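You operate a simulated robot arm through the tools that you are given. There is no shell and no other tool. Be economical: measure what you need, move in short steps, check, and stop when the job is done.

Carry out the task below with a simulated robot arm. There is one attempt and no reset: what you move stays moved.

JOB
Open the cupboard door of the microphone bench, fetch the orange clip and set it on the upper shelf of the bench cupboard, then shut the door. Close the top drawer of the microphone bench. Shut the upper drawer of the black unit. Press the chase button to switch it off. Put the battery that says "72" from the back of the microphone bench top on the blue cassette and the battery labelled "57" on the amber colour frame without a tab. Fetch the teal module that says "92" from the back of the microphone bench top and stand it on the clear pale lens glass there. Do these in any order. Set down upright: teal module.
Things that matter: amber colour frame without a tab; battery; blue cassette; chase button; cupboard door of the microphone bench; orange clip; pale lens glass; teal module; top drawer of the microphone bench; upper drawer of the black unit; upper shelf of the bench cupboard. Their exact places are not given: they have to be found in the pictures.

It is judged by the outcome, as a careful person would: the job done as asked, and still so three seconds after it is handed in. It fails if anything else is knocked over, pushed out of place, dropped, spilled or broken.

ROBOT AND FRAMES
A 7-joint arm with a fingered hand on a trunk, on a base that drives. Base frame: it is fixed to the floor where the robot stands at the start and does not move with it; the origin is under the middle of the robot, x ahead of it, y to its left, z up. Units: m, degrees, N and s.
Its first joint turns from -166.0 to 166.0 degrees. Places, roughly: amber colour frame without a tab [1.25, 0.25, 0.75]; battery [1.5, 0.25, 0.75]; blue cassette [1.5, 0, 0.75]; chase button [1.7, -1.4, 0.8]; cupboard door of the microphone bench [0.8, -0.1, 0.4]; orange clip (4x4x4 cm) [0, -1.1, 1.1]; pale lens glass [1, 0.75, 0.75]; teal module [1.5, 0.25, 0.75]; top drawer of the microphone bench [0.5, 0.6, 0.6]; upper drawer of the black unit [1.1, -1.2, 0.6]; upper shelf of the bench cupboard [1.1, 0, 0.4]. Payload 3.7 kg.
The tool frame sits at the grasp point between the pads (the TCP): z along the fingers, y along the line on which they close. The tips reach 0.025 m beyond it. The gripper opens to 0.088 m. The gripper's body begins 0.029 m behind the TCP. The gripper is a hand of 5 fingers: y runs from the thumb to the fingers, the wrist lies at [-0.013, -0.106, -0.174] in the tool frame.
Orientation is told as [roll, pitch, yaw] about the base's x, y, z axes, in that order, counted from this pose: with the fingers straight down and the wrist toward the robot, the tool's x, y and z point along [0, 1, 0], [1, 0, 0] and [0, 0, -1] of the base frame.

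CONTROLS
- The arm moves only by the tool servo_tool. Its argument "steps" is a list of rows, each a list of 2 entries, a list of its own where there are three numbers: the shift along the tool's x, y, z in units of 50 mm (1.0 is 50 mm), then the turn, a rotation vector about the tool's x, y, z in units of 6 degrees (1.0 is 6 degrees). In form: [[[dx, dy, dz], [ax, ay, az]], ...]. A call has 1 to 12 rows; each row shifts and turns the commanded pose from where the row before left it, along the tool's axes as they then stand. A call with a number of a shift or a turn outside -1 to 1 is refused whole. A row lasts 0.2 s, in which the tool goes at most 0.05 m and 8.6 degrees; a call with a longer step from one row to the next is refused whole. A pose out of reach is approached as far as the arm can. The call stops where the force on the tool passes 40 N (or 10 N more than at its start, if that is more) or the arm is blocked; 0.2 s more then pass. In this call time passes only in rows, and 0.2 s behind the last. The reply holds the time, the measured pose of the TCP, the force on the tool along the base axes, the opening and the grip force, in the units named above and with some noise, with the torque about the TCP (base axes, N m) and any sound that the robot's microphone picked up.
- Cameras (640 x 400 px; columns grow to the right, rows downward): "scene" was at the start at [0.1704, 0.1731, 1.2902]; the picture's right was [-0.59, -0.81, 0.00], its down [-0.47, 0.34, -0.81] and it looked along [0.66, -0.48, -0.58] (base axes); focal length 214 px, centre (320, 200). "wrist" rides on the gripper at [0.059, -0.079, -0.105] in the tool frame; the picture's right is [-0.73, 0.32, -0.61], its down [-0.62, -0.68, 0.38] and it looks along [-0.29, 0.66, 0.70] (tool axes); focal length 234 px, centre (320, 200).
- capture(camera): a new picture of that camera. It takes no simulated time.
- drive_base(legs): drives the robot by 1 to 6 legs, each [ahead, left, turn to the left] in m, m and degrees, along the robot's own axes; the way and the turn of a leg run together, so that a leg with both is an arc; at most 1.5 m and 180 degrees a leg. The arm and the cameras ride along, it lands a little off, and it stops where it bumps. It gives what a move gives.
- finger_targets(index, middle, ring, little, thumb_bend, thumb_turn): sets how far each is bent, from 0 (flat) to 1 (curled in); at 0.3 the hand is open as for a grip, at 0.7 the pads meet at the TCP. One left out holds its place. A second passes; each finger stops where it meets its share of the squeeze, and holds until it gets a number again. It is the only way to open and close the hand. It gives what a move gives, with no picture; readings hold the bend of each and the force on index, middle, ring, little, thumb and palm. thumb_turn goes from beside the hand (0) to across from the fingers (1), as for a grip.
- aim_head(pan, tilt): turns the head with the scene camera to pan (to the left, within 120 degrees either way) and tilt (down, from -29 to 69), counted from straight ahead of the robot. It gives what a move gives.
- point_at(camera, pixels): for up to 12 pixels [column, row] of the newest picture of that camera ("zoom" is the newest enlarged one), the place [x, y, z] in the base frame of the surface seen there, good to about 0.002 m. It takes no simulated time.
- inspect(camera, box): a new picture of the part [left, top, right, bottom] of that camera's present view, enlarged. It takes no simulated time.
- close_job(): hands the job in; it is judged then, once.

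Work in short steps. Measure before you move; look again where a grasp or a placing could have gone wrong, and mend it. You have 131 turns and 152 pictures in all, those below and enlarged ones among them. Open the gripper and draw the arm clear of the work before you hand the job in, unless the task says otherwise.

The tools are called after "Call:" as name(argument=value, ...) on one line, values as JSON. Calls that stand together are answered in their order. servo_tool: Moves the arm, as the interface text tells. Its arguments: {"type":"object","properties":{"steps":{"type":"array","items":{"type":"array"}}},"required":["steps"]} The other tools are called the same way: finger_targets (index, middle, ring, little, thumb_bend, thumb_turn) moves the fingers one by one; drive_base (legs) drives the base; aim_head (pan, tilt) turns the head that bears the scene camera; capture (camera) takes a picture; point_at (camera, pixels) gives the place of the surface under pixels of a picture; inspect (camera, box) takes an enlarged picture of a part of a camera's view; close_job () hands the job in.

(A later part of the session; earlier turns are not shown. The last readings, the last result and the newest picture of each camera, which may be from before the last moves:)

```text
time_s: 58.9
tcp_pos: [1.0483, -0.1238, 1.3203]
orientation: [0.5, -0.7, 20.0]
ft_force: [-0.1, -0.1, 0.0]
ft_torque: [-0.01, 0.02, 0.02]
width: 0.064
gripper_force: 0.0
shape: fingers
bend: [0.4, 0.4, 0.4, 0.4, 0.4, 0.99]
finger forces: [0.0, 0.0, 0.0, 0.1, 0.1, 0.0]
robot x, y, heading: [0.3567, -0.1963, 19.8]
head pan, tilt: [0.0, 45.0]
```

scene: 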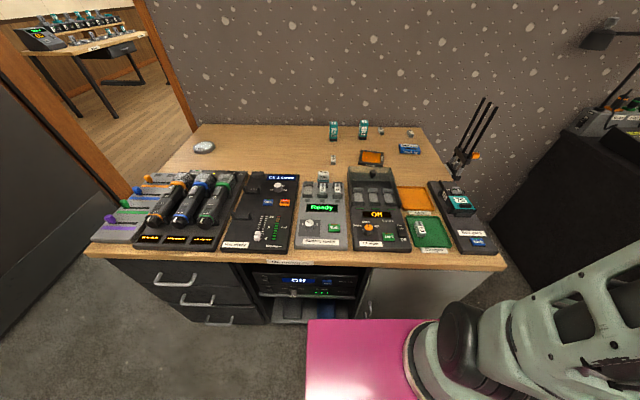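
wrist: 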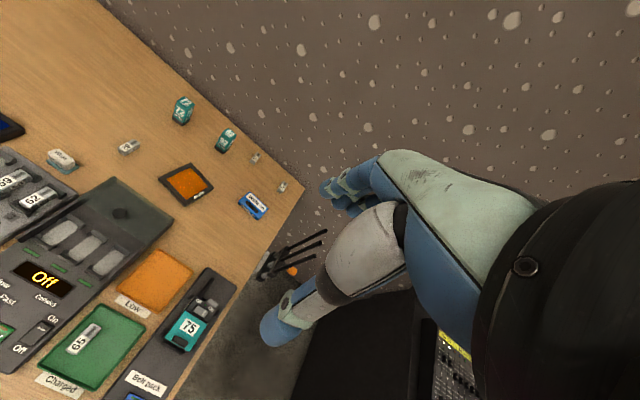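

Opening is 0.064 m for a ~0.042 m battery, wall is 0.10 m behind. Move above battery 72.

Call:
servo_tool(steps=[[[-0.093, 0.805, 0.533], [0, 0, 0]], [[-0.093, 0.805, 0.533], [0, 0, 0]], [[-0.093, 0.805, 0.533], [0, 0, 0]], [[-0.093, 0.805, 0.533], [0, 0, 0]], [[-0.093, 0.805, 0.533], [0, 0, 0]], [[-0.093, 0.805, 0.533], [0, 0, 0]], [[-0.093, 0.805, 0.533], [0, 0, 0]], [[-0.093, 0.805, 0.533], [0, 0, 0]], [[-0.093, 0.805, 0.533], [0, 0, 0]], [[-0.093, 0.805, 0.533], [0, 0, 0]], [[-0.093, 0.805, 0.533], [0, 0, 0]], [[-0.093, 0.805, 0.533], [0, 0, 0]]])

Call:
capture(camera="wrist")

```text
time_s: 61.5
tcp_pos: [1.5208, -0.0063, 1.0058]
orientation: [0.6, -0.7, 20.0]
ft_force: [-0.3, -0.8, 2.8]
ft_torque: [-0.02, -0.07, -0.02]
width: 0.0638
gripper_force: 0.0
shape: fingers
bend: [0.4, 0.4, 0.4, 0.4, 0.4, 0.99]
finger forces: [0.1, 0.0, 0.0, 0.0, 0.0, 0.0]
robot x, y, heading: [0.3588, -0.1967, 19.5]
head pan, tilt: [0.0, 45.0]
```

```text
124 pictures are left
```

wrist: 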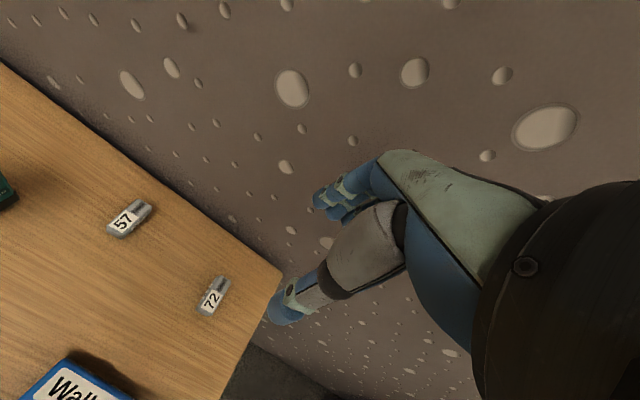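

Battery 72 at (213,296) in wrist view. Measure it precisely from here.

Call:
point_at(camera="wrist", pixels=[[210, 300], [213, 292], [220, 281], [203, 308], [127, 220], [120, 222], [140, 205]])

Call:
inspect(camera="wrist", box=[160, 240, 272, 310])

```text
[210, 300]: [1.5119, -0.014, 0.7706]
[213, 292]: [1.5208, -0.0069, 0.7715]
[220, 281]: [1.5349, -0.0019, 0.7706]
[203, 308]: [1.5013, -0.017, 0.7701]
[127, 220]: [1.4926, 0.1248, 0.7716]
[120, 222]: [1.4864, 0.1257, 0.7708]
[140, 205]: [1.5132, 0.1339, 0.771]
```

```text
5.71 times, centred on (216, 275) of wrist
```

zoom: 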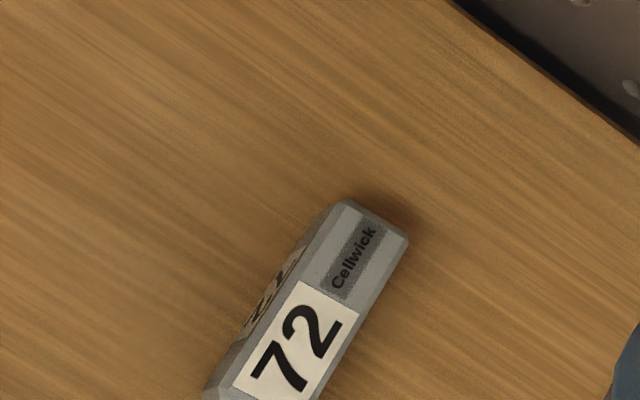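

Align and descend to about z=0.785.

Call:
servo_tool(steps=[[[-0.06, -0.06, 0.9], [0, 0, 0]], [[0, 0, 0.9], [0, 0, 0]], [[0, 0, 0.9], [0, 0, 0]], [[0, 0, 0.9], [0, 0, 0]], [[0, 0, 0.6], [0, 0, 0]], [[0, 0, 0.22], [0, 0, 0]]])

Call:
inspect(camera="scene", box=[352, 95, 464, 165])

Call:
capture(camera="wrist")

```text
time_s: 62.9
tcp_pos: [1.5243, -0.0093, 0.7842]
orientation: [0.6, -0.6, 20.0]
ft_force: [0.5, -0.4, -0.4]
ft_torque: [0.03, 0.0, 0.0]
width: 0.0636
gripper_force: 0.0
shape: fingers
bend: [0.4, 0.4, 0.4, 0.4, 0.4, 0.99]
finger forces: [0.0, 0.1, 0.0, 0.1, 0.0, 0.1]
robot x, y, heading: [0.36, -0.1967, 19.6]
head pan, tilt: [0.0, 45.0]
```

```text
5.71 times, centred on (408, 130) of scene
```

zoom: 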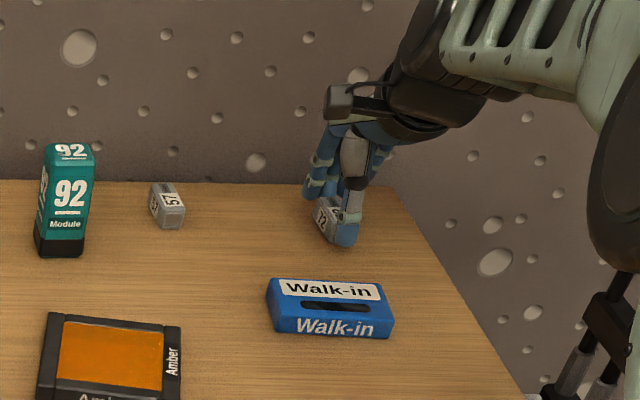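

```text
121 pictures are left
```

wrist: 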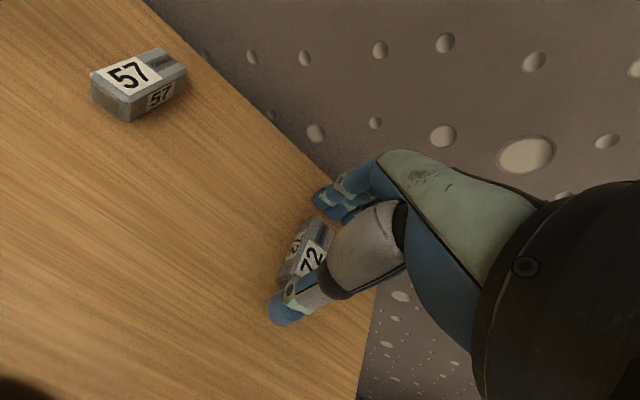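

The battery lies between thumb and fingers. Close.

Call:
finger_targets(index=0.62, middle=0.62, ring=0.62, little=0.62, thumb_bend=0.62)

Call:
capture(camera="wrist")

```text
time_s: 63.9
tcp_pos: [1.5228, -0.0089, 0.7851]
orientation: [0.5, -0.7, 20.0]
ft_force: [0.4, 0.3, 1.5]
ft_torque: [0.0, -0.05, 0.01]
width: 0.0414
gripper_force: 10.3
shape: fingers
bend: [0.53, 0.55, 0.62, 0.62, 0.49, 1.0]
finger forces: [5.1, 5.5, 0.0, 0.1, 10.1, 0.1]
robot x, y, heading: [0.3585, -0.1975, 19.4]
head pan, tilt: [0.0, 45.0]
```

```text
120 pictures are left
```

wrist: 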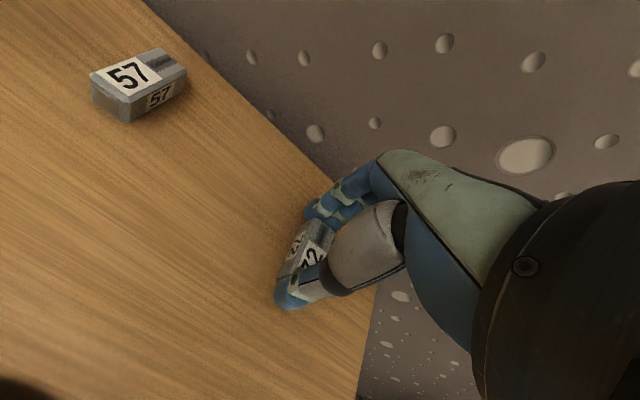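

Held at 10 N. Lift and carry over the cassette.

Call:
servo_tool(steps=[[[0, 0, -0.5], [0, 0, 0]], [[0, 0, -0.55], [0, 0, 0]], [[0, 0, -0.55], [0, 0, 0]], [[0.215, -0.69, 0], [0, 0, 0]], [[0.215, -0.69, 0], [0, 0, 0]], [[0.215, -0.69, 0], [0, 0, 0]], [[0.215, -0.69, 0], [0, 0, 0]]])

Call:
capture(camera="wrist")

Call:
inspect(camera="scene", box=[352, 95, 464, 165])

```text
time_s: 65.5
tcp_pos: [1.3762, -0.0172, 0.8619]
orientation: [0.7, -0.6, 19.9]
ft_force: [0.1, -1.0, -0.5]
ft_torque: [0.03, 0.01, 0.03]
width: 0.0413
gripper_force: 10.6
shape: fingers
bend: [0.53, 0.55, 0.62, 0.62, 0.49, 1.0]
finger forces: [5.0, 5.3, 0.0, 0.0, 10.2, 0.1]
robot x, y, heading: [0.3608, -0.1984, 20.0]
head pan, tilt: [0.0, 45.0]
```

```text
119 pictures are left
```

wrist: 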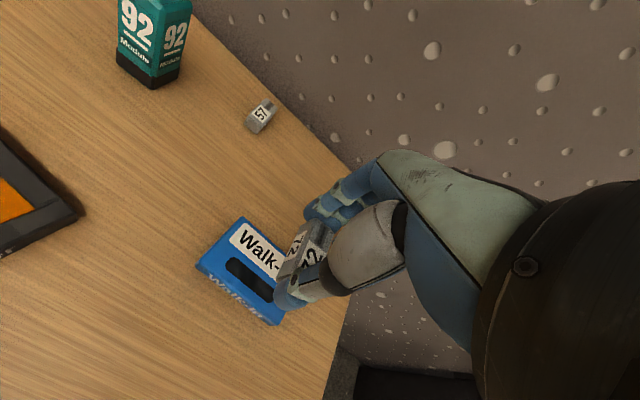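

```text
5.71 times, centred on (408, 130) of scene
```

zoom: 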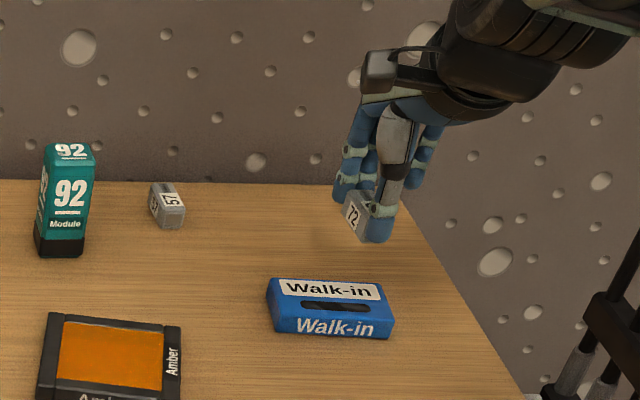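

Lower onto the cassette.

Call:
servo_tool(steps=[[[0, 0, 0.5], [0, 0, 0]], [[0, 0, 0.4], [0, 0, 0]], [[0, 0, 0.2], [0, 0, 0]]])

Call:
inspect(camera="scene", box=[352, 95, 464, 165])

```text
time_s: 66.3
tcp_pos: [1.3773, -0.0151, 0.8063]
orientation: [0.5, -0.8, 19.9]
ft_force: [0.4, 0.3, -0.7]
ft_torque: [-0.01, -0.03, 0.0]
width: 0.0412
gripper_force: 10.7
shape: fingers
bend: [0.53, 0.55, 0.62, 0.62, 0.49, 1.0]
finger forces: [5.0, 5.2, 0.1, 0.1, 10.2, 0.1]
robot x, y, heading: [0.3609, -0.195, 19.3]
head pan, tilt: [0.0, 45.0]
```

```text
5.71 times, centred on (408, 130) of scene
```

zoom: 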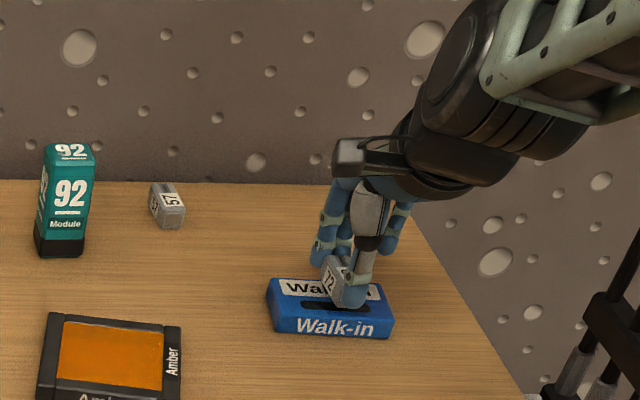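

Tiny final lowering, then open.

Call:
servo_tool(steps=[[[0, 0, 0.06], [0, 0, 0]]])

Call:
finger_targets(index=0.4, middle=0.4, ring=0.4, little=0.4, thumb_bend=0.38)

Call:
servo_tool(steps=[[[0, 0, -0.6], [0, 0, 0]], [[0, 0, -0.9], [0, 0, 0]], [[0, 0, -0.9], [0, 0, 0]]])

Call:
inspect(camera="scene", box=[352, 95, 464, 165])

```text
time_s: 66.7
tcp_pos: [1.377, -0.016, 0.8038]
orientation: [0.7, -0.8, 20.0]
ft_force: [-0.3, 0.1, -0.2]
ft_torque: [-0.03, 0.01, -0.03]
width: 0.041
gripper_force: 10.2
shape: fingers
bend: [0.53, 0.55, 0.62, 0.62, 0.49, 1.0]
finger forces: [5.0, 5.2, 0.0, 0.1, 10.1, 0.0]
robot x, y, heading: [0.3553, -0.1949, 19.7]
head pan, tilt: [0.0, 45.0]
```

```text
time_s: 67.7
tcp_pos: [1.3764, -0.0157, 0.8049]
orientation: [0.6, -0.7, 20.0]
ft_force: [-0.7, 0.7, 0.0]
ft_torque: [0.03, 0.03, 0.0]
width: 0.0653
gripper_force: 0.0
shape: fingers
bend: [0.4, 0.4, 0.4, 0.4, 0.38, 0.99]
finger forces: [0.0, 0.0, 0.1, 0.0, 0.0, 0.0]
robot x, y, heading: [0.3614, -0.194, 19.5]
head pan, tilt: [0.0, 45.0]
```

```text
time_s: 68.5
tcp_pos: [1.3795, -0.0173, 0.9226]
orientation: [0.6, -0.6, 20.0]
ft_force: [0.4, 0.4, -0.3]
ft_torque: [0.0, 0.01, 0.02]
width: 0.0654
gripper_force: 0.1
shape: fingers
bend: [0.4, 0.4, 0.4, 0.4, 0.38, 0.99]
finger forces: [0.1, 0.0, 0.0, 0.1, 0.1, 0.1]
robot x, y, heading: [0.3583, -0.1995, 19.9]
head pan, tilt: [0.0, 45.0]
```

```text
5.71 times, centred on (408, 130) of scene
```

zoom: 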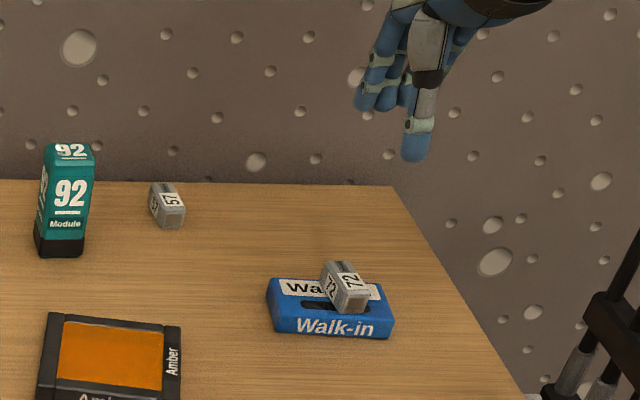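

Battery 72 rests on the cassette. Move above battery 57 and view it.

Call:
servo_tool(steps=[[[0.48, 0.8, 0], [0, 0, 0]], [[0.48, 0.8, 0], [0, 0, 0]], [[0.48, 0.8, 0], [0, 0, 0]], [[0.48, 0.8, 0], [0, 0, 0]]])

Call:
capture(camera="wrist")

```text
time_s: 69.5
tcp_pos: [1.4945, 0.1272, 0.9289]
orientation: [0.5, -0.7, 19.9]
ft_force: [0.1, -0.2, 1.2]
ft_torque: [0.0, 0.05, 0.0]
width: 0.0653
gripper_force: 0.1
shape: fingers
bend: [0.4, 0.4, 0.4, 0.4, 0.38, 0.99]
finger forces: [0.0, 0.0, 0.1, 0.0, 0.0, 0.0]
robot x, y, heading: [0.3589, -0.1949, 19.6]
head pan, tilt: [0.0, 45.0]
```

```text
115 pictures are left
```

wrist: 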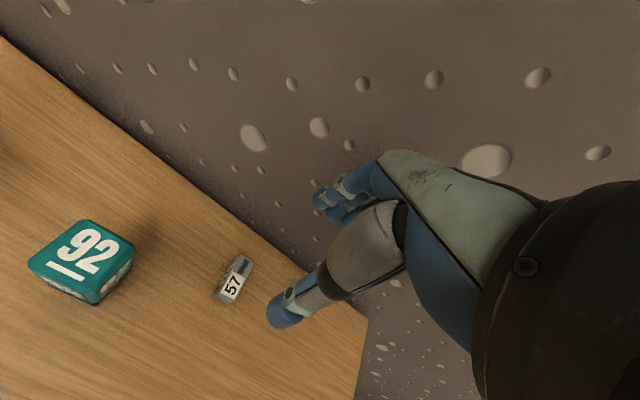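

Aligned (battery at (235,279), expected (232,277)). Descend and grip.

Call:
servo_tool(steps=[[[0, 0, 0.9], [0, 0, 0]], [[0, 0, 0.9], [0, 0, 0]], [[0, 0, 0.8], [0, 0, 0]], [[0, 0, 0.27], [0, 0, 0]]])

Call:
finger_targets(index=0.62, middle=0.62, ring=0.62, little=0.62, thumb_bend=0.62)

Call:
capture(camera="wrist")

```text
time_s: 70.5
tcp_pos: [1.4953, 0.131, 0.7819]
orientation: [0.6, -0.7, 20.0]
ft_force: [-0.3, -0.6, 0.3]
ft_torque: [0.03, 0.04, -0.03]
width: 0.0653
gripper_force: 0.2
shape: fingers
bend: [0.4, 0.4, 0.4, 0.4, 0.38, 0.99]
finger forces: [0.0, 0.0, 0.0, 0.0, 0.0, 0.1]
robot x, y, heading: [0.3596, -0.196, 19.7]
head pan, tilt: [0.0, 45.0]
```

```text
time_s: 71.5
tcp_pos: [1.4955, 0.1307, 0.7836]
orientation: [0.7, -0.7, 19.9]
ft_force: [1.1, 0.4, -0.5]
ft_torque: [0.02, -0.05, 0.01]
width: 0.0412
gripper_force: 10.7
shape: fingers
bend: [0.53, 0.55, 0.62, 0.62, 0.49, 1.0]
finger forces: [5.2, 5.4, 0.0, 0.0, 10.2, 0.0]
robot x, y, heading: [0.3566, -0.196, 19.7]
head pan, tilt: [0.0, 45.0]
```

```text
114 pictures are left
```

wrist: 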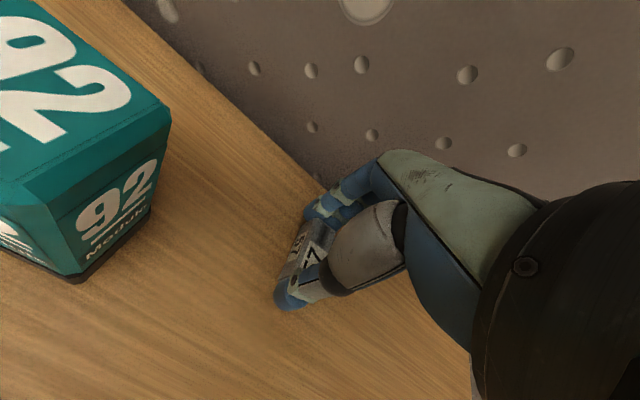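

Held. Lift and carry over the amber frame centre (1.246,0.130).

Call:
servo_tool(steps=[[[0, 0, -0.6], [0, 0, 0]], [[0, 0, -0.9], [0, 0, 0]], [[0, 0, -0.9], [0, 0, 0]], [[0.336, -0.93, 0], [0, 0, 0]], [[0.336, -0.93, 0], [0, 0, 0]], [[0.336, -0.93, 0], [0, 0, 0]], [[0.336, -0.93, 0], [0, 0, 0]], [[0.336, -0.93, 0], [0, 0, 0]]])

Call:
capture(camera="wrist")

Call:
inspect(camera="scene", box=[310, 90, 454, 180])

```text
time_s: 73.3
tcp_pos: [1.2483, 0.1268, 0.9009]
orientation: [0.6, -0.7, 19.8]
ft_force: [0.4, 0.5, 0.0]
ft_torque: [0.02, -0.02, 0.01]
width: 0.0412
gripper_force: 10.2
shape: fingers
bend: [0.53, 0.55, 0.62, 0.62, 0.49, 1.0]
finger forces: [4.9, 5.3, 0.0, 0.0, 10.2, 0.1]
robot x, y, heading: [0.3636, -0.196, 20.0]
head pan, tilt: [0.0, 45.0]
```

```text
113 pictures are left
```

wrist: 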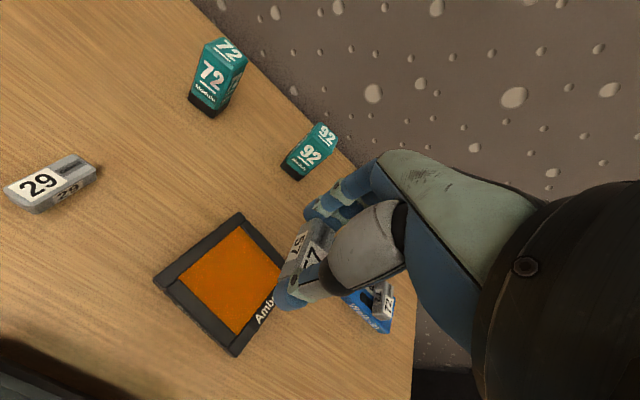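

```text
4.44 times, centred on (382, 135) of scene
```

zoom: 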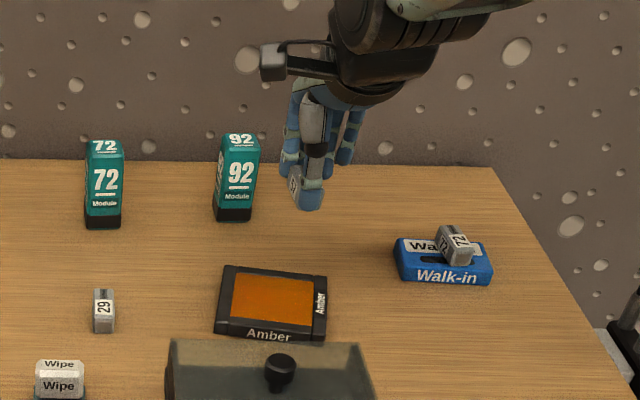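

Lower onto the gel.

Call:
servo_tool(steps=[[[0, 0, 0.8], [0, 0, 0]], [[0, 0, 0.8], [0, 0, 0]], [[0, 0, 0.34], [0, 0, 0]], [[0, 0, 0.06], [0, 0, 0]]])

Call:
inspect(camera="scene", box=[310, 90, 454, 180])

```text
time_s: 74.3
tcp_pos: [1.247, 0.129, 0.8028]
orientation: [0.7, -0.7, 20.0]
ft_force: [0.1, -0.3, -1.3]
ft_torque: [-0.02, 0.01, 0.0]
width: 0.0409
gripper_force: 10.6
shape: fingers
bend: [0.53, 0.55, 0.62, 0.62, 0.49, 1.0]
finger forces: [4.9, 5.3, 0.0, 0.1, 10.1, 0.0]
robot x, y, heading: [0.3577, -0.1969, 19.9]
head pan, tilt: [0.0, 45.0]
```

```text
4.44 times, centred on (382, 135) of scene
```

zoom: 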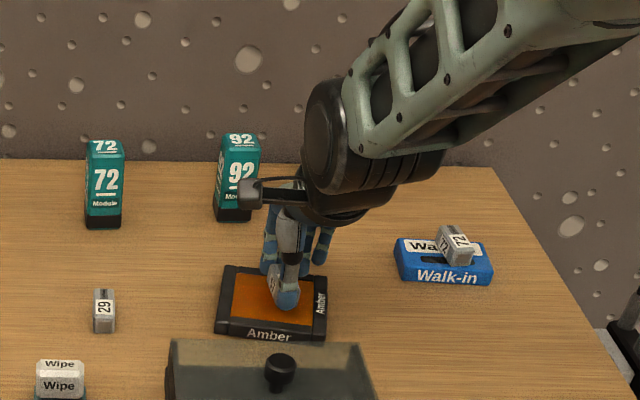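

Slightly lower, then release and lift.

Call:
servo_tool(steps=[[[0, 0, 0.06], [0, 0, 0]]])

Call:
finger_targets(index=0.4, middle=0.4, ring=0.4, little=0.4, thumb_bend=0.38)

Call:
servo_tool(steps=[[[0, 0, -0.6], [0, 0, 0]], [[0, 0, -0.9], [0, 0, 0]], [[0, 0, -0.9], [0, 0, 0]], [[0, 0, -0.9], [0, 0, 0]], [[0, 0, -0.9], [0, 0, 0]]])

Call:
finger_targets(index=0.3, middle=0.3, ring=0.3, little=0.3, thumb_bend=0.3)

Call:
inspect(camera="scene", box=[310, 90, 454, 180])

```text
time_s: 74.7
tcp_pos: [1.2469, 0.1301, 0.7994]
orientation: [0.6, -0.7, 20.0]
ft_force: [-0.1, 0.2, -0.3]
ft_torque: [-0.02, 0.03, 0.04]
width: 0.0409
gripper_force: 10.2
shape: fingers
bend: [0.53, 0.55, 0.62, 0.62, 0.49, 1.0]
finger forces: [4.9, 5.3, 0.0, 0.0, 10.1, 0.0]
robot x, y, heading: [0.3558, -0.1957, 19.9]
head pan, tilt: [0.0, 45.0]
```

```text
time_s: 75.7
tcp_pos: [1.2476, 0.1292, 0.7991]
orientation: [0.6, -0.7, 20.0]
ft_force: [-0.2, -0.1, -0.8]
ft_torque: [-0.02, -0.01, 0.03]
width: 0.065
gripper_force: 0.1
shape: fingers
bend: [0.4, 0.4, 0.4, 0.4, 0.38, 0.99]
finger forces: [0.0, 0.1, 0.0, 0.1, 0.0, 0.0]
robot x, y, heading: [0.3602, -0.1955, 19.7]
head pan, tilt: [0.0, 45.0]
```

```text
time_s: 76.9
tcp_pos: [1.2482, 0.126, 1.0081]
orientation: [0.5, -0.6, 20.1]
ft_force: [-0.4, 0.2, 0.0]
ft_torque: [-0.02, 0.0, 0.01]
width: 0.0651
gripper_force: 0.0
shape: fingers
bend: [0.4, 0.4, 0.4, 0.4, 0.38, 0.99]
finger forces: [0.0, 0.0, 0.0, 0.1, 0.0, 0.0]
robot x, y, heading: [0.3584, -0.1962, 19.7]
head pan, tilt: [0.0, 45.0]
```

```text
time_s: 77.9
tcp_pos: [1.2487, 0.1251, 1.0085]
orientation: [0.6, -0.8, 20.0]
ft_force: [0.7, 0.2, 0.4]
ft_torque: [0.0, -0.01, 0.0]
width: 0.0843
gripper_force: 0.1
shape: fingers
bend: [0.3, 0.3, 0.3, 0.3, 0.3, 0.98]
finger forces: [0.0, 0.0, 0.0, 0.1, 0.0, 0.0]
robot x, y, heading: [0.3584, -0.1954, 19.6]
head pan, tilt: [0.0, 45.0]
```

```text
4.44 times, centred on (382, 135) of scene
```

zoom: 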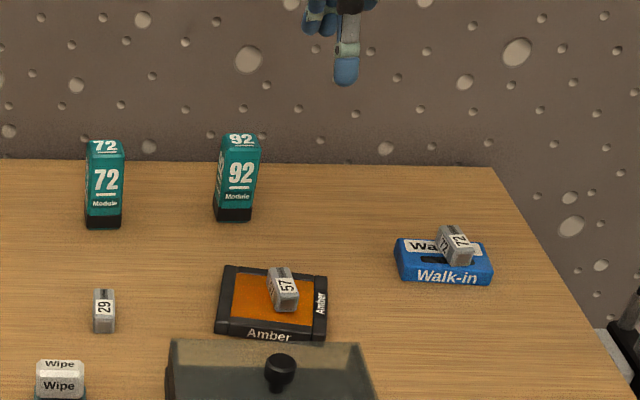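

Both batteries placed. Now measure module 92's top corners.

Call:
inspect(camera="scene", box=[348, 112, 380, 142])

Call:
capture(camera="wrist")

```text
13.33 times, centred on (364, 127) of scene
```

zoom: 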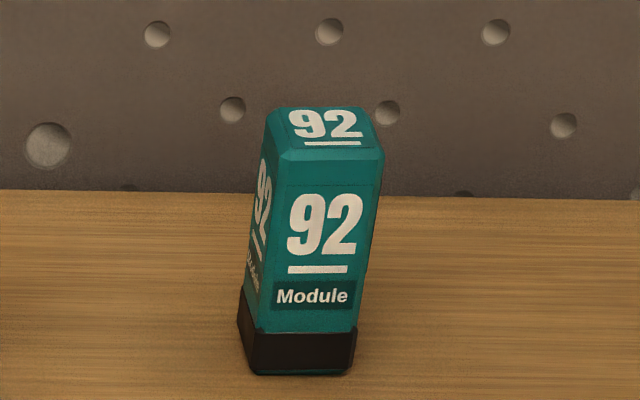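

```text
108 pictures are left
```

wrist: 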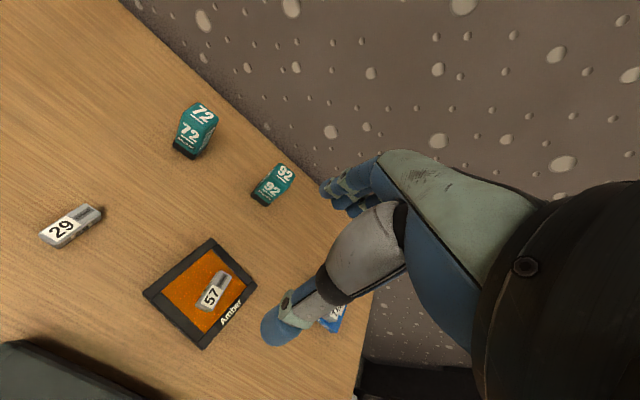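

Call:
point_at(camera="zoom", pixels=[[285, 112], [360, 112], [375, 146], [285, 150], [325, 130], [270, 200], [365, 200], [260, 345], [345, 350], [255, 250]])

Call:
point_at(camera="scene", pixels=[[203, 141], [194, 147], [214, 147], [203, 152], [204, 146]])

Call:
inspect(camera="scene", box=[170, 122, 242, 167])

```text
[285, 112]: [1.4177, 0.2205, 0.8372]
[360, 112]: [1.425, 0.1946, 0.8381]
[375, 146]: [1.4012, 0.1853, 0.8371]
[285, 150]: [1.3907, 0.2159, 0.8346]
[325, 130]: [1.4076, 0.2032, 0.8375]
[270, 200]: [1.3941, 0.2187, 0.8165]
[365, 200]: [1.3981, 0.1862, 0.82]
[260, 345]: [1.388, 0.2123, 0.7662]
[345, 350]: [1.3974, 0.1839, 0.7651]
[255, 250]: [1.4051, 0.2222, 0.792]
```

```text
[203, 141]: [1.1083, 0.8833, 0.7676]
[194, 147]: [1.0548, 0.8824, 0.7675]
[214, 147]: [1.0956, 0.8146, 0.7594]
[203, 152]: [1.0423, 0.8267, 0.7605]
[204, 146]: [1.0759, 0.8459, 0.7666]
```

```text
8.89 times, centred on (206, 144) of scene
```

zoom: 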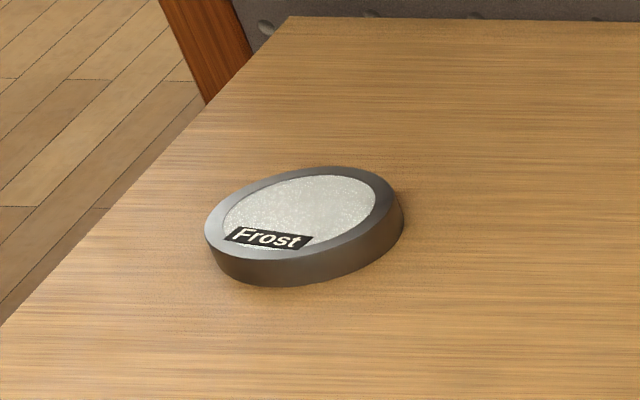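

The only lens glass on the bench is the pale disc at (204,146), z≈0.767. Measure its centre and go above module 92.

Call:
point_at(camera="zoom", pixels=[[212, 230], [396, 198], [335, 170], [270, 254], [300, 205], [260, 210], [345, 195], [300, 225], [15, 320], [290, 20]])

Call:
servo_tool(steps=[[[0.0975, 0.885, 0], [0, 0, 0.1]], [[0.0975, 0.885, 0], [0, 0, 0.1]], [[0.0975, 0.885, 0], [0, 0, 0.1]], [[0.0975, 0.885, 0], [0, 0, 0.1]], [[0, 0, 0.9], [0, 0, 0]], [[0, 0, 0.8], [0, 0, 0]]])

Call:
capture(camera="wrist")

```text
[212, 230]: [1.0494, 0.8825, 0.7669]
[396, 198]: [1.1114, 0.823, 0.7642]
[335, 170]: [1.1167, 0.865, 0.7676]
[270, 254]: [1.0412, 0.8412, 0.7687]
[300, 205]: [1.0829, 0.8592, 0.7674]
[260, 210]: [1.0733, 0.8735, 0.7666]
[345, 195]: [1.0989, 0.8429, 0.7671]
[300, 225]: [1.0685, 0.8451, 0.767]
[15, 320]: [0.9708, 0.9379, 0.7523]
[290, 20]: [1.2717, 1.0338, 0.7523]
```

```text
time_s: 79.3
tcp_pos: [1.4062, 0.204, 0.9276]
orientation: [0.6, -0.7, 17.6]
ft_force: [-1.1, 0.2, 0.0]
ft_torque: [0.0, 0.0, 0.01]
width: 0.0843
gripper_force: 0.0
shape: fingers
bend: [0.3, 0.3, 0.3, 0.3, 0.3, 0.98]
finger forces: [0.1, 0.0, 0.0, 0.0, 0.1, 0.1]
robot x, y, heading: [0.3548, -0.1937, 19.8]
head pan, tilt: [0.0, 45.0]
```

```text
106 pictures are left
```

wrist: 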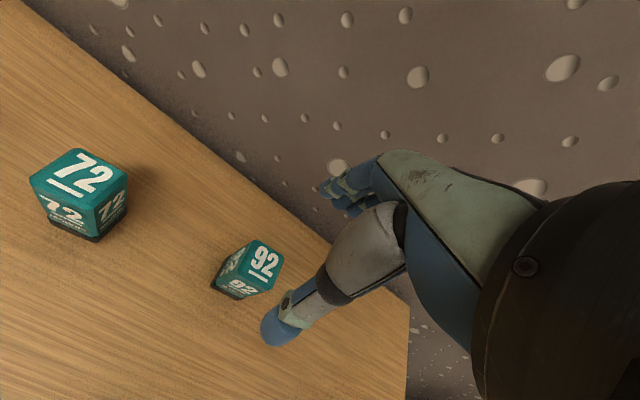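

Aligned; descend to z≈0.80 and grip the module.

Call:
servo_tool(steps=[[[0.05, 0.06, 0.7], [0, 0, 0]], [[0, 0, 0.9], [0, 0, 0]], [[0, 0, 0.9], [0, 0, 0]]])

Call:
finger_targets(index=0.66, middle=0.66, ring=0.6, little=0.6, thumb_bend=0.66)

Call:
capture(camera="wrist")

Call:
inspect(camera="scene", box=[310, 90, 422, 160])

```text
time_s: 80.1
tcp_pos: [1.4135, 0.2048, 0.7992]
orientation: [0.6, -0.8, 17.5]
ft_force: [-0.3, -0.2, 0.5]
ft_torque: [0.0, 0.0, 0.03]
width: 0.0845
gripper_force: 0.0
shape: fingers
bend: [0.3, 0.3, 0.3, 0.3, 0.3, 0.98]
finger forces: [0.0, 0.1, 0.0, 0.0, 0.0, 0.0]
robot x, y, heading: [0.3585, -0.1973, 19.7]
head pan, tilt: [0.0, 45.0]
```

```text
time_s: 81.1
tcp_pos: [1.4109, 0.2052, 0.8]
orientation: [0.6, -0.7, 17.7]
ft_force: [-0.1, 0.1, 1.0]
ft_torque: [-0.01, -0.08, 0.0]
width: 0.0291
gripper_force: 11.2
shape: fingers
bend: [0.57, 0.59, 0.6, 0.6, 0.56, 1.0]
finger forces: [5.5, 5.4, 0.0, 0.0, 10.6, 0.0]
robot x, y, heading: [0.3529, -0.1957, 19.6]
head pan, tilt: [0.0, 45.0]
```

```text
105 pictures are left
```

wrist: 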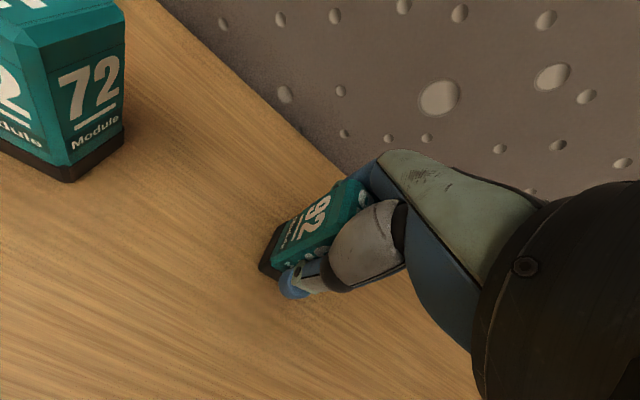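

```text
5.71 times, centred on (366, 125) of scene
```

zoom: 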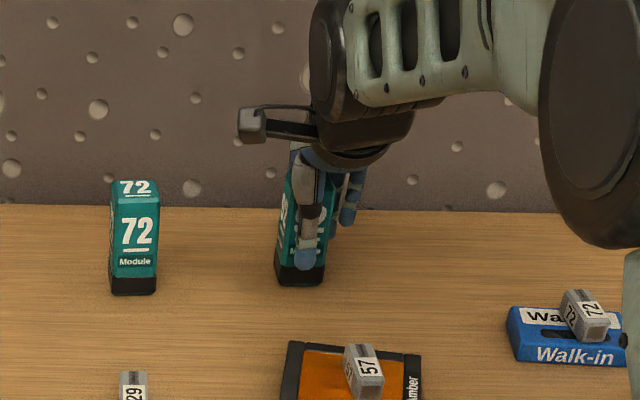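

Module held at 11 N. Lift it to z≈1.03, pull back, and drive left along the bench.

Call:
servo_tool(steps=[[[0, 0, -0.5], [0, 0, 0]], [[0, 0, -0.9], [0, 0, 0]], [[0, 0, -0.9], [0, 0, 0]], [[0, 0, -0.9], [0, 0, 0]], [[0, -0.5, -0.8], [0, 0, 0]], [[0, -0.5, -0.6], [0, 0, 0]], [[0, -0.6, 0], [0, 0, 0]], [[0, -0.6, 0], [0, 0, 0]]])

Call:
drive_base(legs=[[0, 0.66, -1.5]])

Call:
aim_head(pan=0, tilt=40)

Call:
capture(camera="scene")

Call:
capture(camera="wrist")

```text
time_s: 82.9
tcp_pos: [1.3039, 0.1708, 1.028]
orientation: [0.7, -0.6, 17.6]
ft_force: [0.6, -0.6, -0.8]
ft_torque: [-0.03, -0.02, 0.02]
width: 0.0292
gripper_force: 10.2
shape: fingers
bend: [0.58, 0.59, 0.6, 0.6, 0.56, 1.0]
finger forces: [5.4, 5.0, 0.0, 0.1, 10.5, 0.0]
robot x, y, heading: [0.3562, -0.1985, 19.7]
head pan, tilt: [0.0, 45.0]
```

```text
time_s: 86.6
tcp_pos: [1.0971, 0.7732, 1.0289]
orientation: [0.6, -0.6, 16.2]
ft_force: [0.3, 0.8, -1.0]
ft_torque: [0.0, -0.01, 0.0]
width: 0.0292
gripper_force: 10.6
shape: fingers
bend: [0.58, 0.59, 0.6, 0.6, 0.56, 1.0]
finger forces: [5.3, 5.0, 0.0, 0.0, 10.5, 0.0]
robot x, y, heading: [0.1433, 0.427, 18.7]
head pan, tilt: [0.0, 45.0]
```

```text
time_s: 87.2
tcp_pos: [1.0969, 0.7738, 1.0284]
orientation: [0.6, -0.5, 16.3]
ft_force: [-0.8, 0.2, -0.9]
ft_torque: [-0.01, -0.01, 0.03]
width: 0.0293
gripper_force: 10.3
shape: fingers
bend: [0.58, 0.59, 0.6, 0.6, 0.56, 1.0]
finger forces: [5.3, 5.1, 0.0, 0.0, 10.5, 0.0]
robot x, y, heading: [0.1444, 0.427, 18.2]
head pan, tilt: [0.0, 40.0]
```

```text
103 pictures are left
```

scene: 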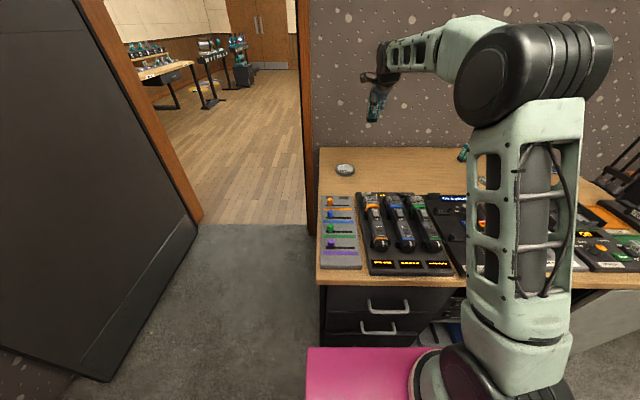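

```text
102 pictures are left
```

wrist: 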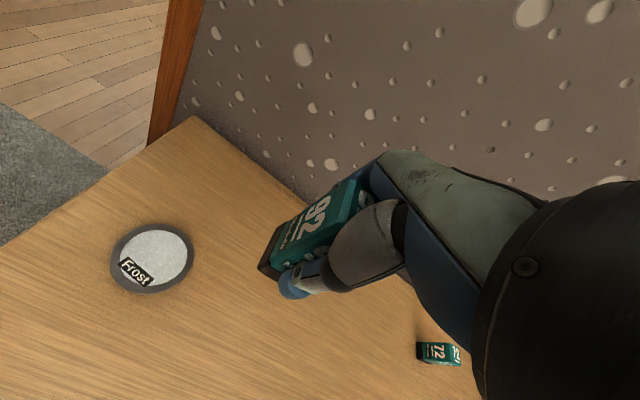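

Lens visible at (152,257) in wrist view. Measure it exactly.

Call:
point_at(camera="wrist", pixels=[[115, 262], [190, 252], [150, 227], [148, 290], [152, 257], [165, 250]])

Call:
inspect(camera="wrist", box=[80, 200, 224, 310])

```text
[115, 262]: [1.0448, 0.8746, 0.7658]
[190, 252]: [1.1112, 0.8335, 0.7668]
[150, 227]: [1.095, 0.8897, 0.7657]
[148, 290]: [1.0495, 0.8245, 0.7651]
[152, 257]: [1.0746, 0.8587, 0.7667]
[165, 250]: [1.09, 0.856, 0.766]
```

```text
3.64 times, centred on (152, 255) of wrist
```

zoom: 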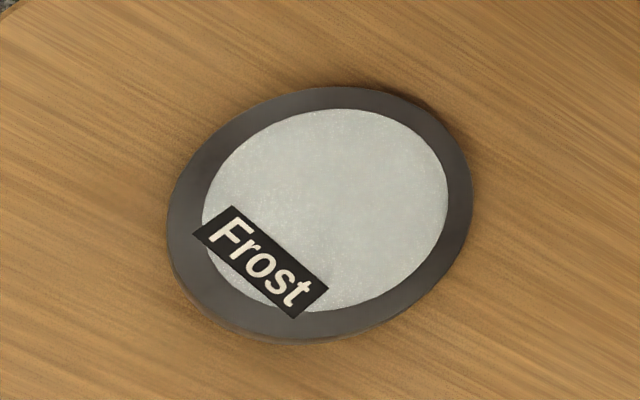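

Move over the lens centre (1.076,0.856) and lower to just above it.

Call:
servo_tool(steps=[[[0.843, 0.037, 0], [0, 0, 0]], [[0.843, 0.037, 0], [0, 0, 0]], [[0, 0, 0.9], [0, 0, 0]], [[0, 0, 0.9], [0, 0, 0]], [[0, 0, 0.9], [0, 0, 0]], [[0, 0, 0.8], [0, 0, 0]], [[0, 0, 0.5], [0, 0, 0]]])

Call:
inspect(camera="scene", box=[290, 110, 402, 210])

Call:
capture(camera="wrist")

```text
time_s: 88.8
tcp_pos: [1.0775, 0.8571, 0.831]
orientation: [0.7, -0.7, 16.2]
ft_force: [0.6, 0.0, -1.6]
ft_torque: [-0.07, 0.02, -0.01]
width: 0.0295
gripper_force: 10.3
shape: fingers
bend: [0.58, 0.59, 0.6, 0.6, 0.56, 1.0]
finger forces: [5.2, 4.9, 0.1, 0.0, 10.4, 0.0]
robot x, y, heading: [0.1408, 0.4265, 18.3]
head pan, tilt: [0.0, 40.0]
```

```text
4.00 times, centred on (346, 160) of scene
```

zoom: 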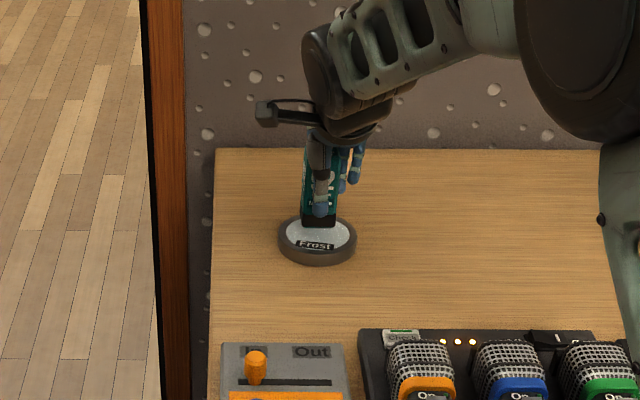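

```text
99 pictures are left
```

wrist: 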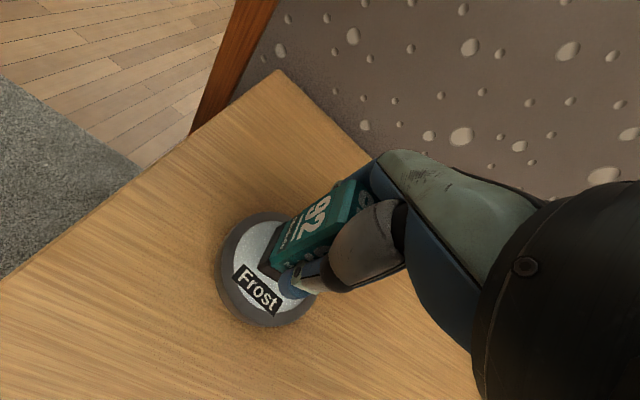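

Lower the last bit in small steps.

Call:
servo_tool(steps=[[[0, 0, 0.15], [0, 0, 0]], [[0, 0, 0.1], [0, 0, 0]], [[0, 0, 0.06], [0, 0, 0]]])

Call:
capture(camera="wrist")

Call:
inspect(camera="scene", box=[320, 140, 376, 180])

```text
time_s: 89.6
tcp_pos: [1.0788, 0.8581, 0.8152]
orientation: [0.7, -0.8, 16.4]
ft_force: [-1.4, 0.0, 2.9]
ft_torque: [0.01, 0.0, 0.04]
width: 0.029
gripper_force: 10.6
shape: fingers
bend: [0.58, 0.59, 0.6, 0.6, 0.56, 1.0]
finger forces: [5.2, 4.9, 0.0, 0.0, 11.4, 0.1]
robot x, y, heading: [0.1461, 0.4268, 18.4]
head pan, tilt: [0.0, 40.0]
```

```text
98 pictures are left
```

wrist: 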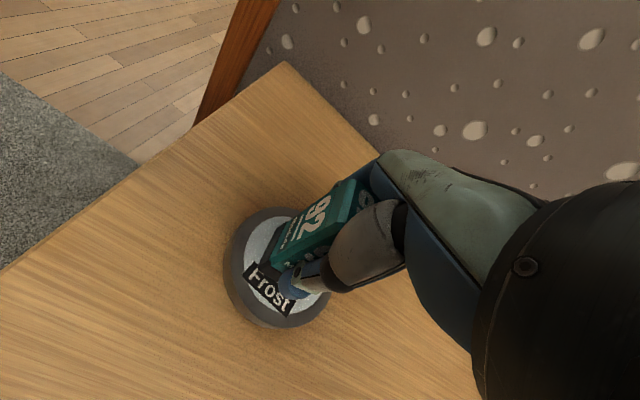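

```text
10.00 times, centred on (348, 160) of scene
```

zoom: 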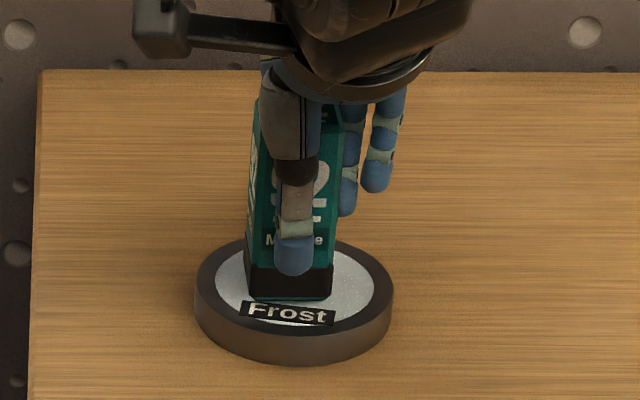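

In contact (≈3 N). Release and rise.

Call:
finger_targets(index=0.35, middle=0.35, ring=0.35, little=0.35, thumb_bend=0.33)

Call:
servo_tool(steps=[[[0, 0, -0.5], [0, 0, 0]], [[0, 0, -0.9], [0, 0, 0]], [[0, 0, -0.9], [0, 0, 0]], [[0, 0, -0.9], [0, 0, 0]], [[0, 0, -0.9], [0, 0, 0]], [[0, 0, -0.9], [0, 0, 0]], [[0, 0, -0.9], [0, 0, 0]], [[0, 0, -0.9], [0, 0, 0]]])

Call:
inspect(camera="scene", box=[320, 140, 376, 180])

```text
time_s: 90.6
tcp_pos: [1.0773, 0.859, 0.8142]
orientation: [0.6, -0.8, 16.3]
ft_force: [0.1, 0.7, 0.1]
ft_torque: [-0.02, 0.01, -0.02]
width: 0.0761
gripper_force: 0.0
shape: fingers
bend: [0.35, 0.35, 0.35, 0.35, 0.33, 0.98]
finger forces: [0.0, 0.0, 0.0, 0.1, 0.0, 0.0]
robot x, y, heading: [0.1395, 0.4291, 18.4]
head pan, tilt: [0.0, 40.0]
```

```text
time_s: 92.4
tcp_pos: [1.077, 0.8543, 1.156]
orientation: [0.7, -0.6, 16.4]
ft_force: [0.6, -0.4, 0.2]
ft_torque: [0.01, 0.0, 0.0]
width: 0.0761
gripper_force: 0.1
shape: fingers
bend: [0.35, 0.35, 0.35, 0.35, 0.33, 0.98]
finger forces: [0.0, 0.0, 0.1, 0.1, 0.0, 0.1]
robot x, y, heading: [0.1422, 0.4292, 18.6]
head pan, tilt: [0.0, 40.0]
```

```text
10.00 times, centred on (348, 160) of scene
```

zoom: 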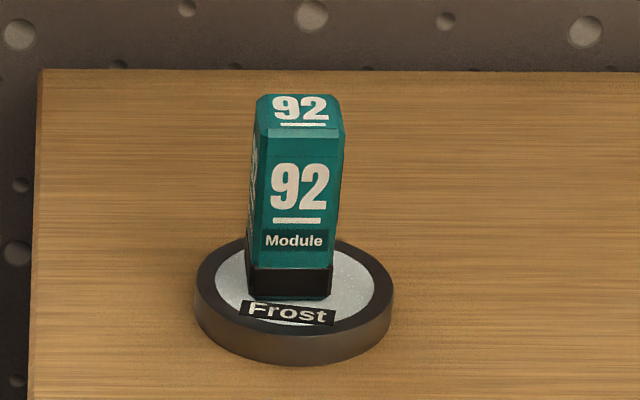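

The module stands upright on the glass. Next the cupboard door: drive right along the bench, then back into the doorway for room.

Call:
drive_base(legs=[[0, -0.41, -0.5], [-0.5, 0, 0]])

Call:
aim_head(pan=-5, tilt=40)

Call:
capture(camera="scene")

```text
time_s: 97.6
tcp_pos: [0.7323, 0.2969, 1.1552]
orientation: [0.6, -0.6, 16.0]
ft_force: [0.5, 0.2, 0.3]
ft_torque: [0.0, -0.01, -0.02]
width: 0.0762
gripper_force: 0.0
shape: fingers
bend: [0.35, 0.35, 0.35, 0.35, 0.33, 0.98]
finger forces: [0.1, 0.0, 0.1, 0.0, 0.0, 0.0]
robot x, y, heading: [-0.2014, -0.1282, 18.3]
head pan, tilt: [0.0, 40.0]
```

```text
time_s: 98.2
tcp_pos: [0.7316, 0.2955, 1.1551]
orientation: [0.7, -0.6, 16.0]
ft_force: [-0.6, -0.2, -0.2]
ft_torque: [0.0, 0.0, -0.01]
width: 0.0761
gripper_force: 0.0
shape: fingers
bend: [0.35, 0.35, 0.35, 0.35, 0.33, 0.98]
finger forces: [0.1, 0.1, 0.0, 0.0, 0.0, 0.1]
robot x, y, heading: [-0.2006, -0.1245, 18.1]
head pan, tilt: [-5.0, 40.0]
```

```text
95 pictures are left
```

scene: 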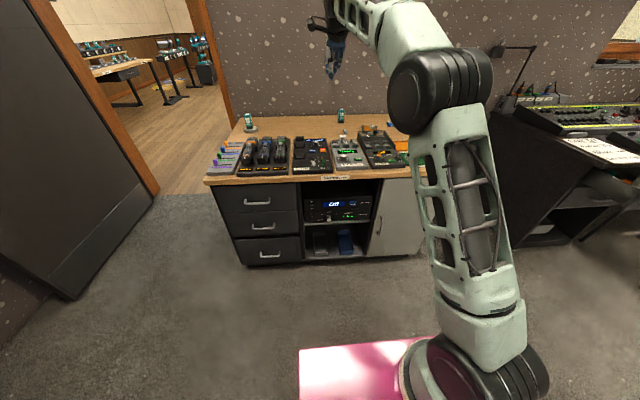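

Zoom and measure the door handle.

Call:
inspect(camera="scene", box=[340, 170, 430, 265])

Call:
point_at(camera="zoom", pixels=[[262, 190], [258, 230], [255, 255], [300, 225], [195, 340], [265, 100], [400, 300], [240, 200], [330, 330]])

```text
4.21 times, centred on (385, 218) of scene
```

zoom: 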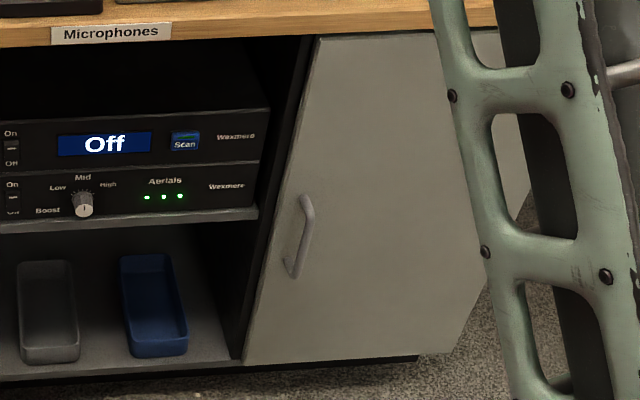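

```text
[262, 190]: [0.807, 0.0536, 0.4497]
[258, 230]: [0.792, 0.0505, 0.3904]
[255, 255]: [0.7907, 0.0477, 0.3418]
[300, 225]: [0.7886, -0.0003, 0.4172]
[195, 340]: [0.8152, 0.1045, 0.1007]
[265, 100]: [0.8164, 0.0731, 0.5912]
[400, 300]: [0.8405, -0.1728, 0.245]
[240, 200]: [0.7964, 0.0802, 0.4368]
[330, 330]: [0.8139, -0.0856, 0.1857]
```

I need the bar itself; zoom more.

Call:
inspect(camera="scene", box=[372, 205, 428, 245])

Call:
inspect(camera="scene", box=[396, 210, 424, 240])

```text
10.00 times, centred on (400, 225) of scene
```

zoom: 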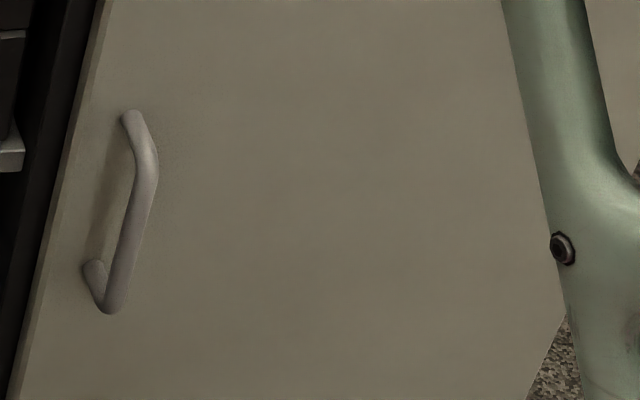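

```text
13.33 times, centred on (410, 225) of scene
```

zoom: 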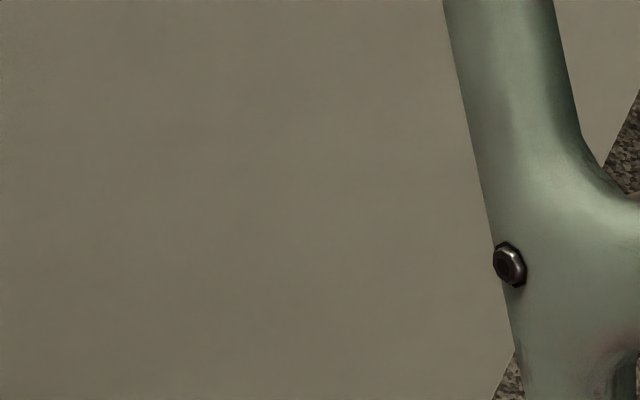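

Call:
inspect(camera="scene", box=[372, 205, 428, 245])

Call:
point_at(camera="zoom", pixels=[[130, 118], [147, 165], [137, 205], [126, 245], [113, 298], [95, 275], [60, 250], [200, 200], [400, 200], [60, 180], [300, 350], [50, 320]])

```text
10.00 times, centred on (400, 225) of scene
```

zoom: 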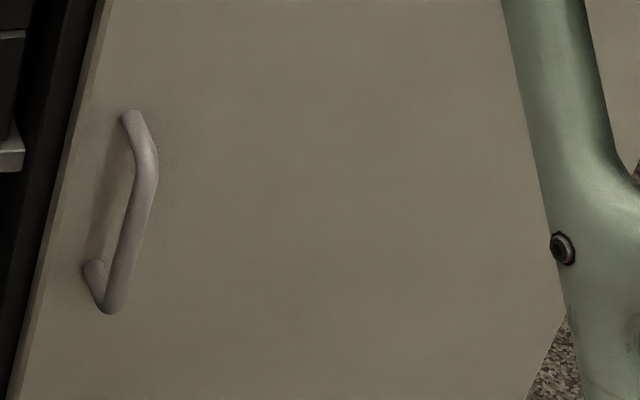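

```text
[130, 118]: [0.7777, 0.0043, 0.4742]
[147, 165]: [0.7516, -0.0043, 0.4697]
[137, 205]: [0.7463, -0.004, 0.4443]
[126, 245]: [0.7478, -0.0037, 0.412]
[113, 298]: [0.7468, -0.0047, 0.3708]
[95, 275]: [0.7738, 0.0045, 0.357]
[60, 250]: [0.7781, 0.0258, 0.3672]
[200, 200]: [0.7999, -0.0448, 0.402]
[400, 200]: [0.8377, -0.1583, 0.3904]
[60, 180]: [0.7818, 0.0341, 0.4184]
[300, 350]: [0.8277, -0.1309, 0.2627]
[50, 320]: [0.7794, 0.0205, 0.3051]
```

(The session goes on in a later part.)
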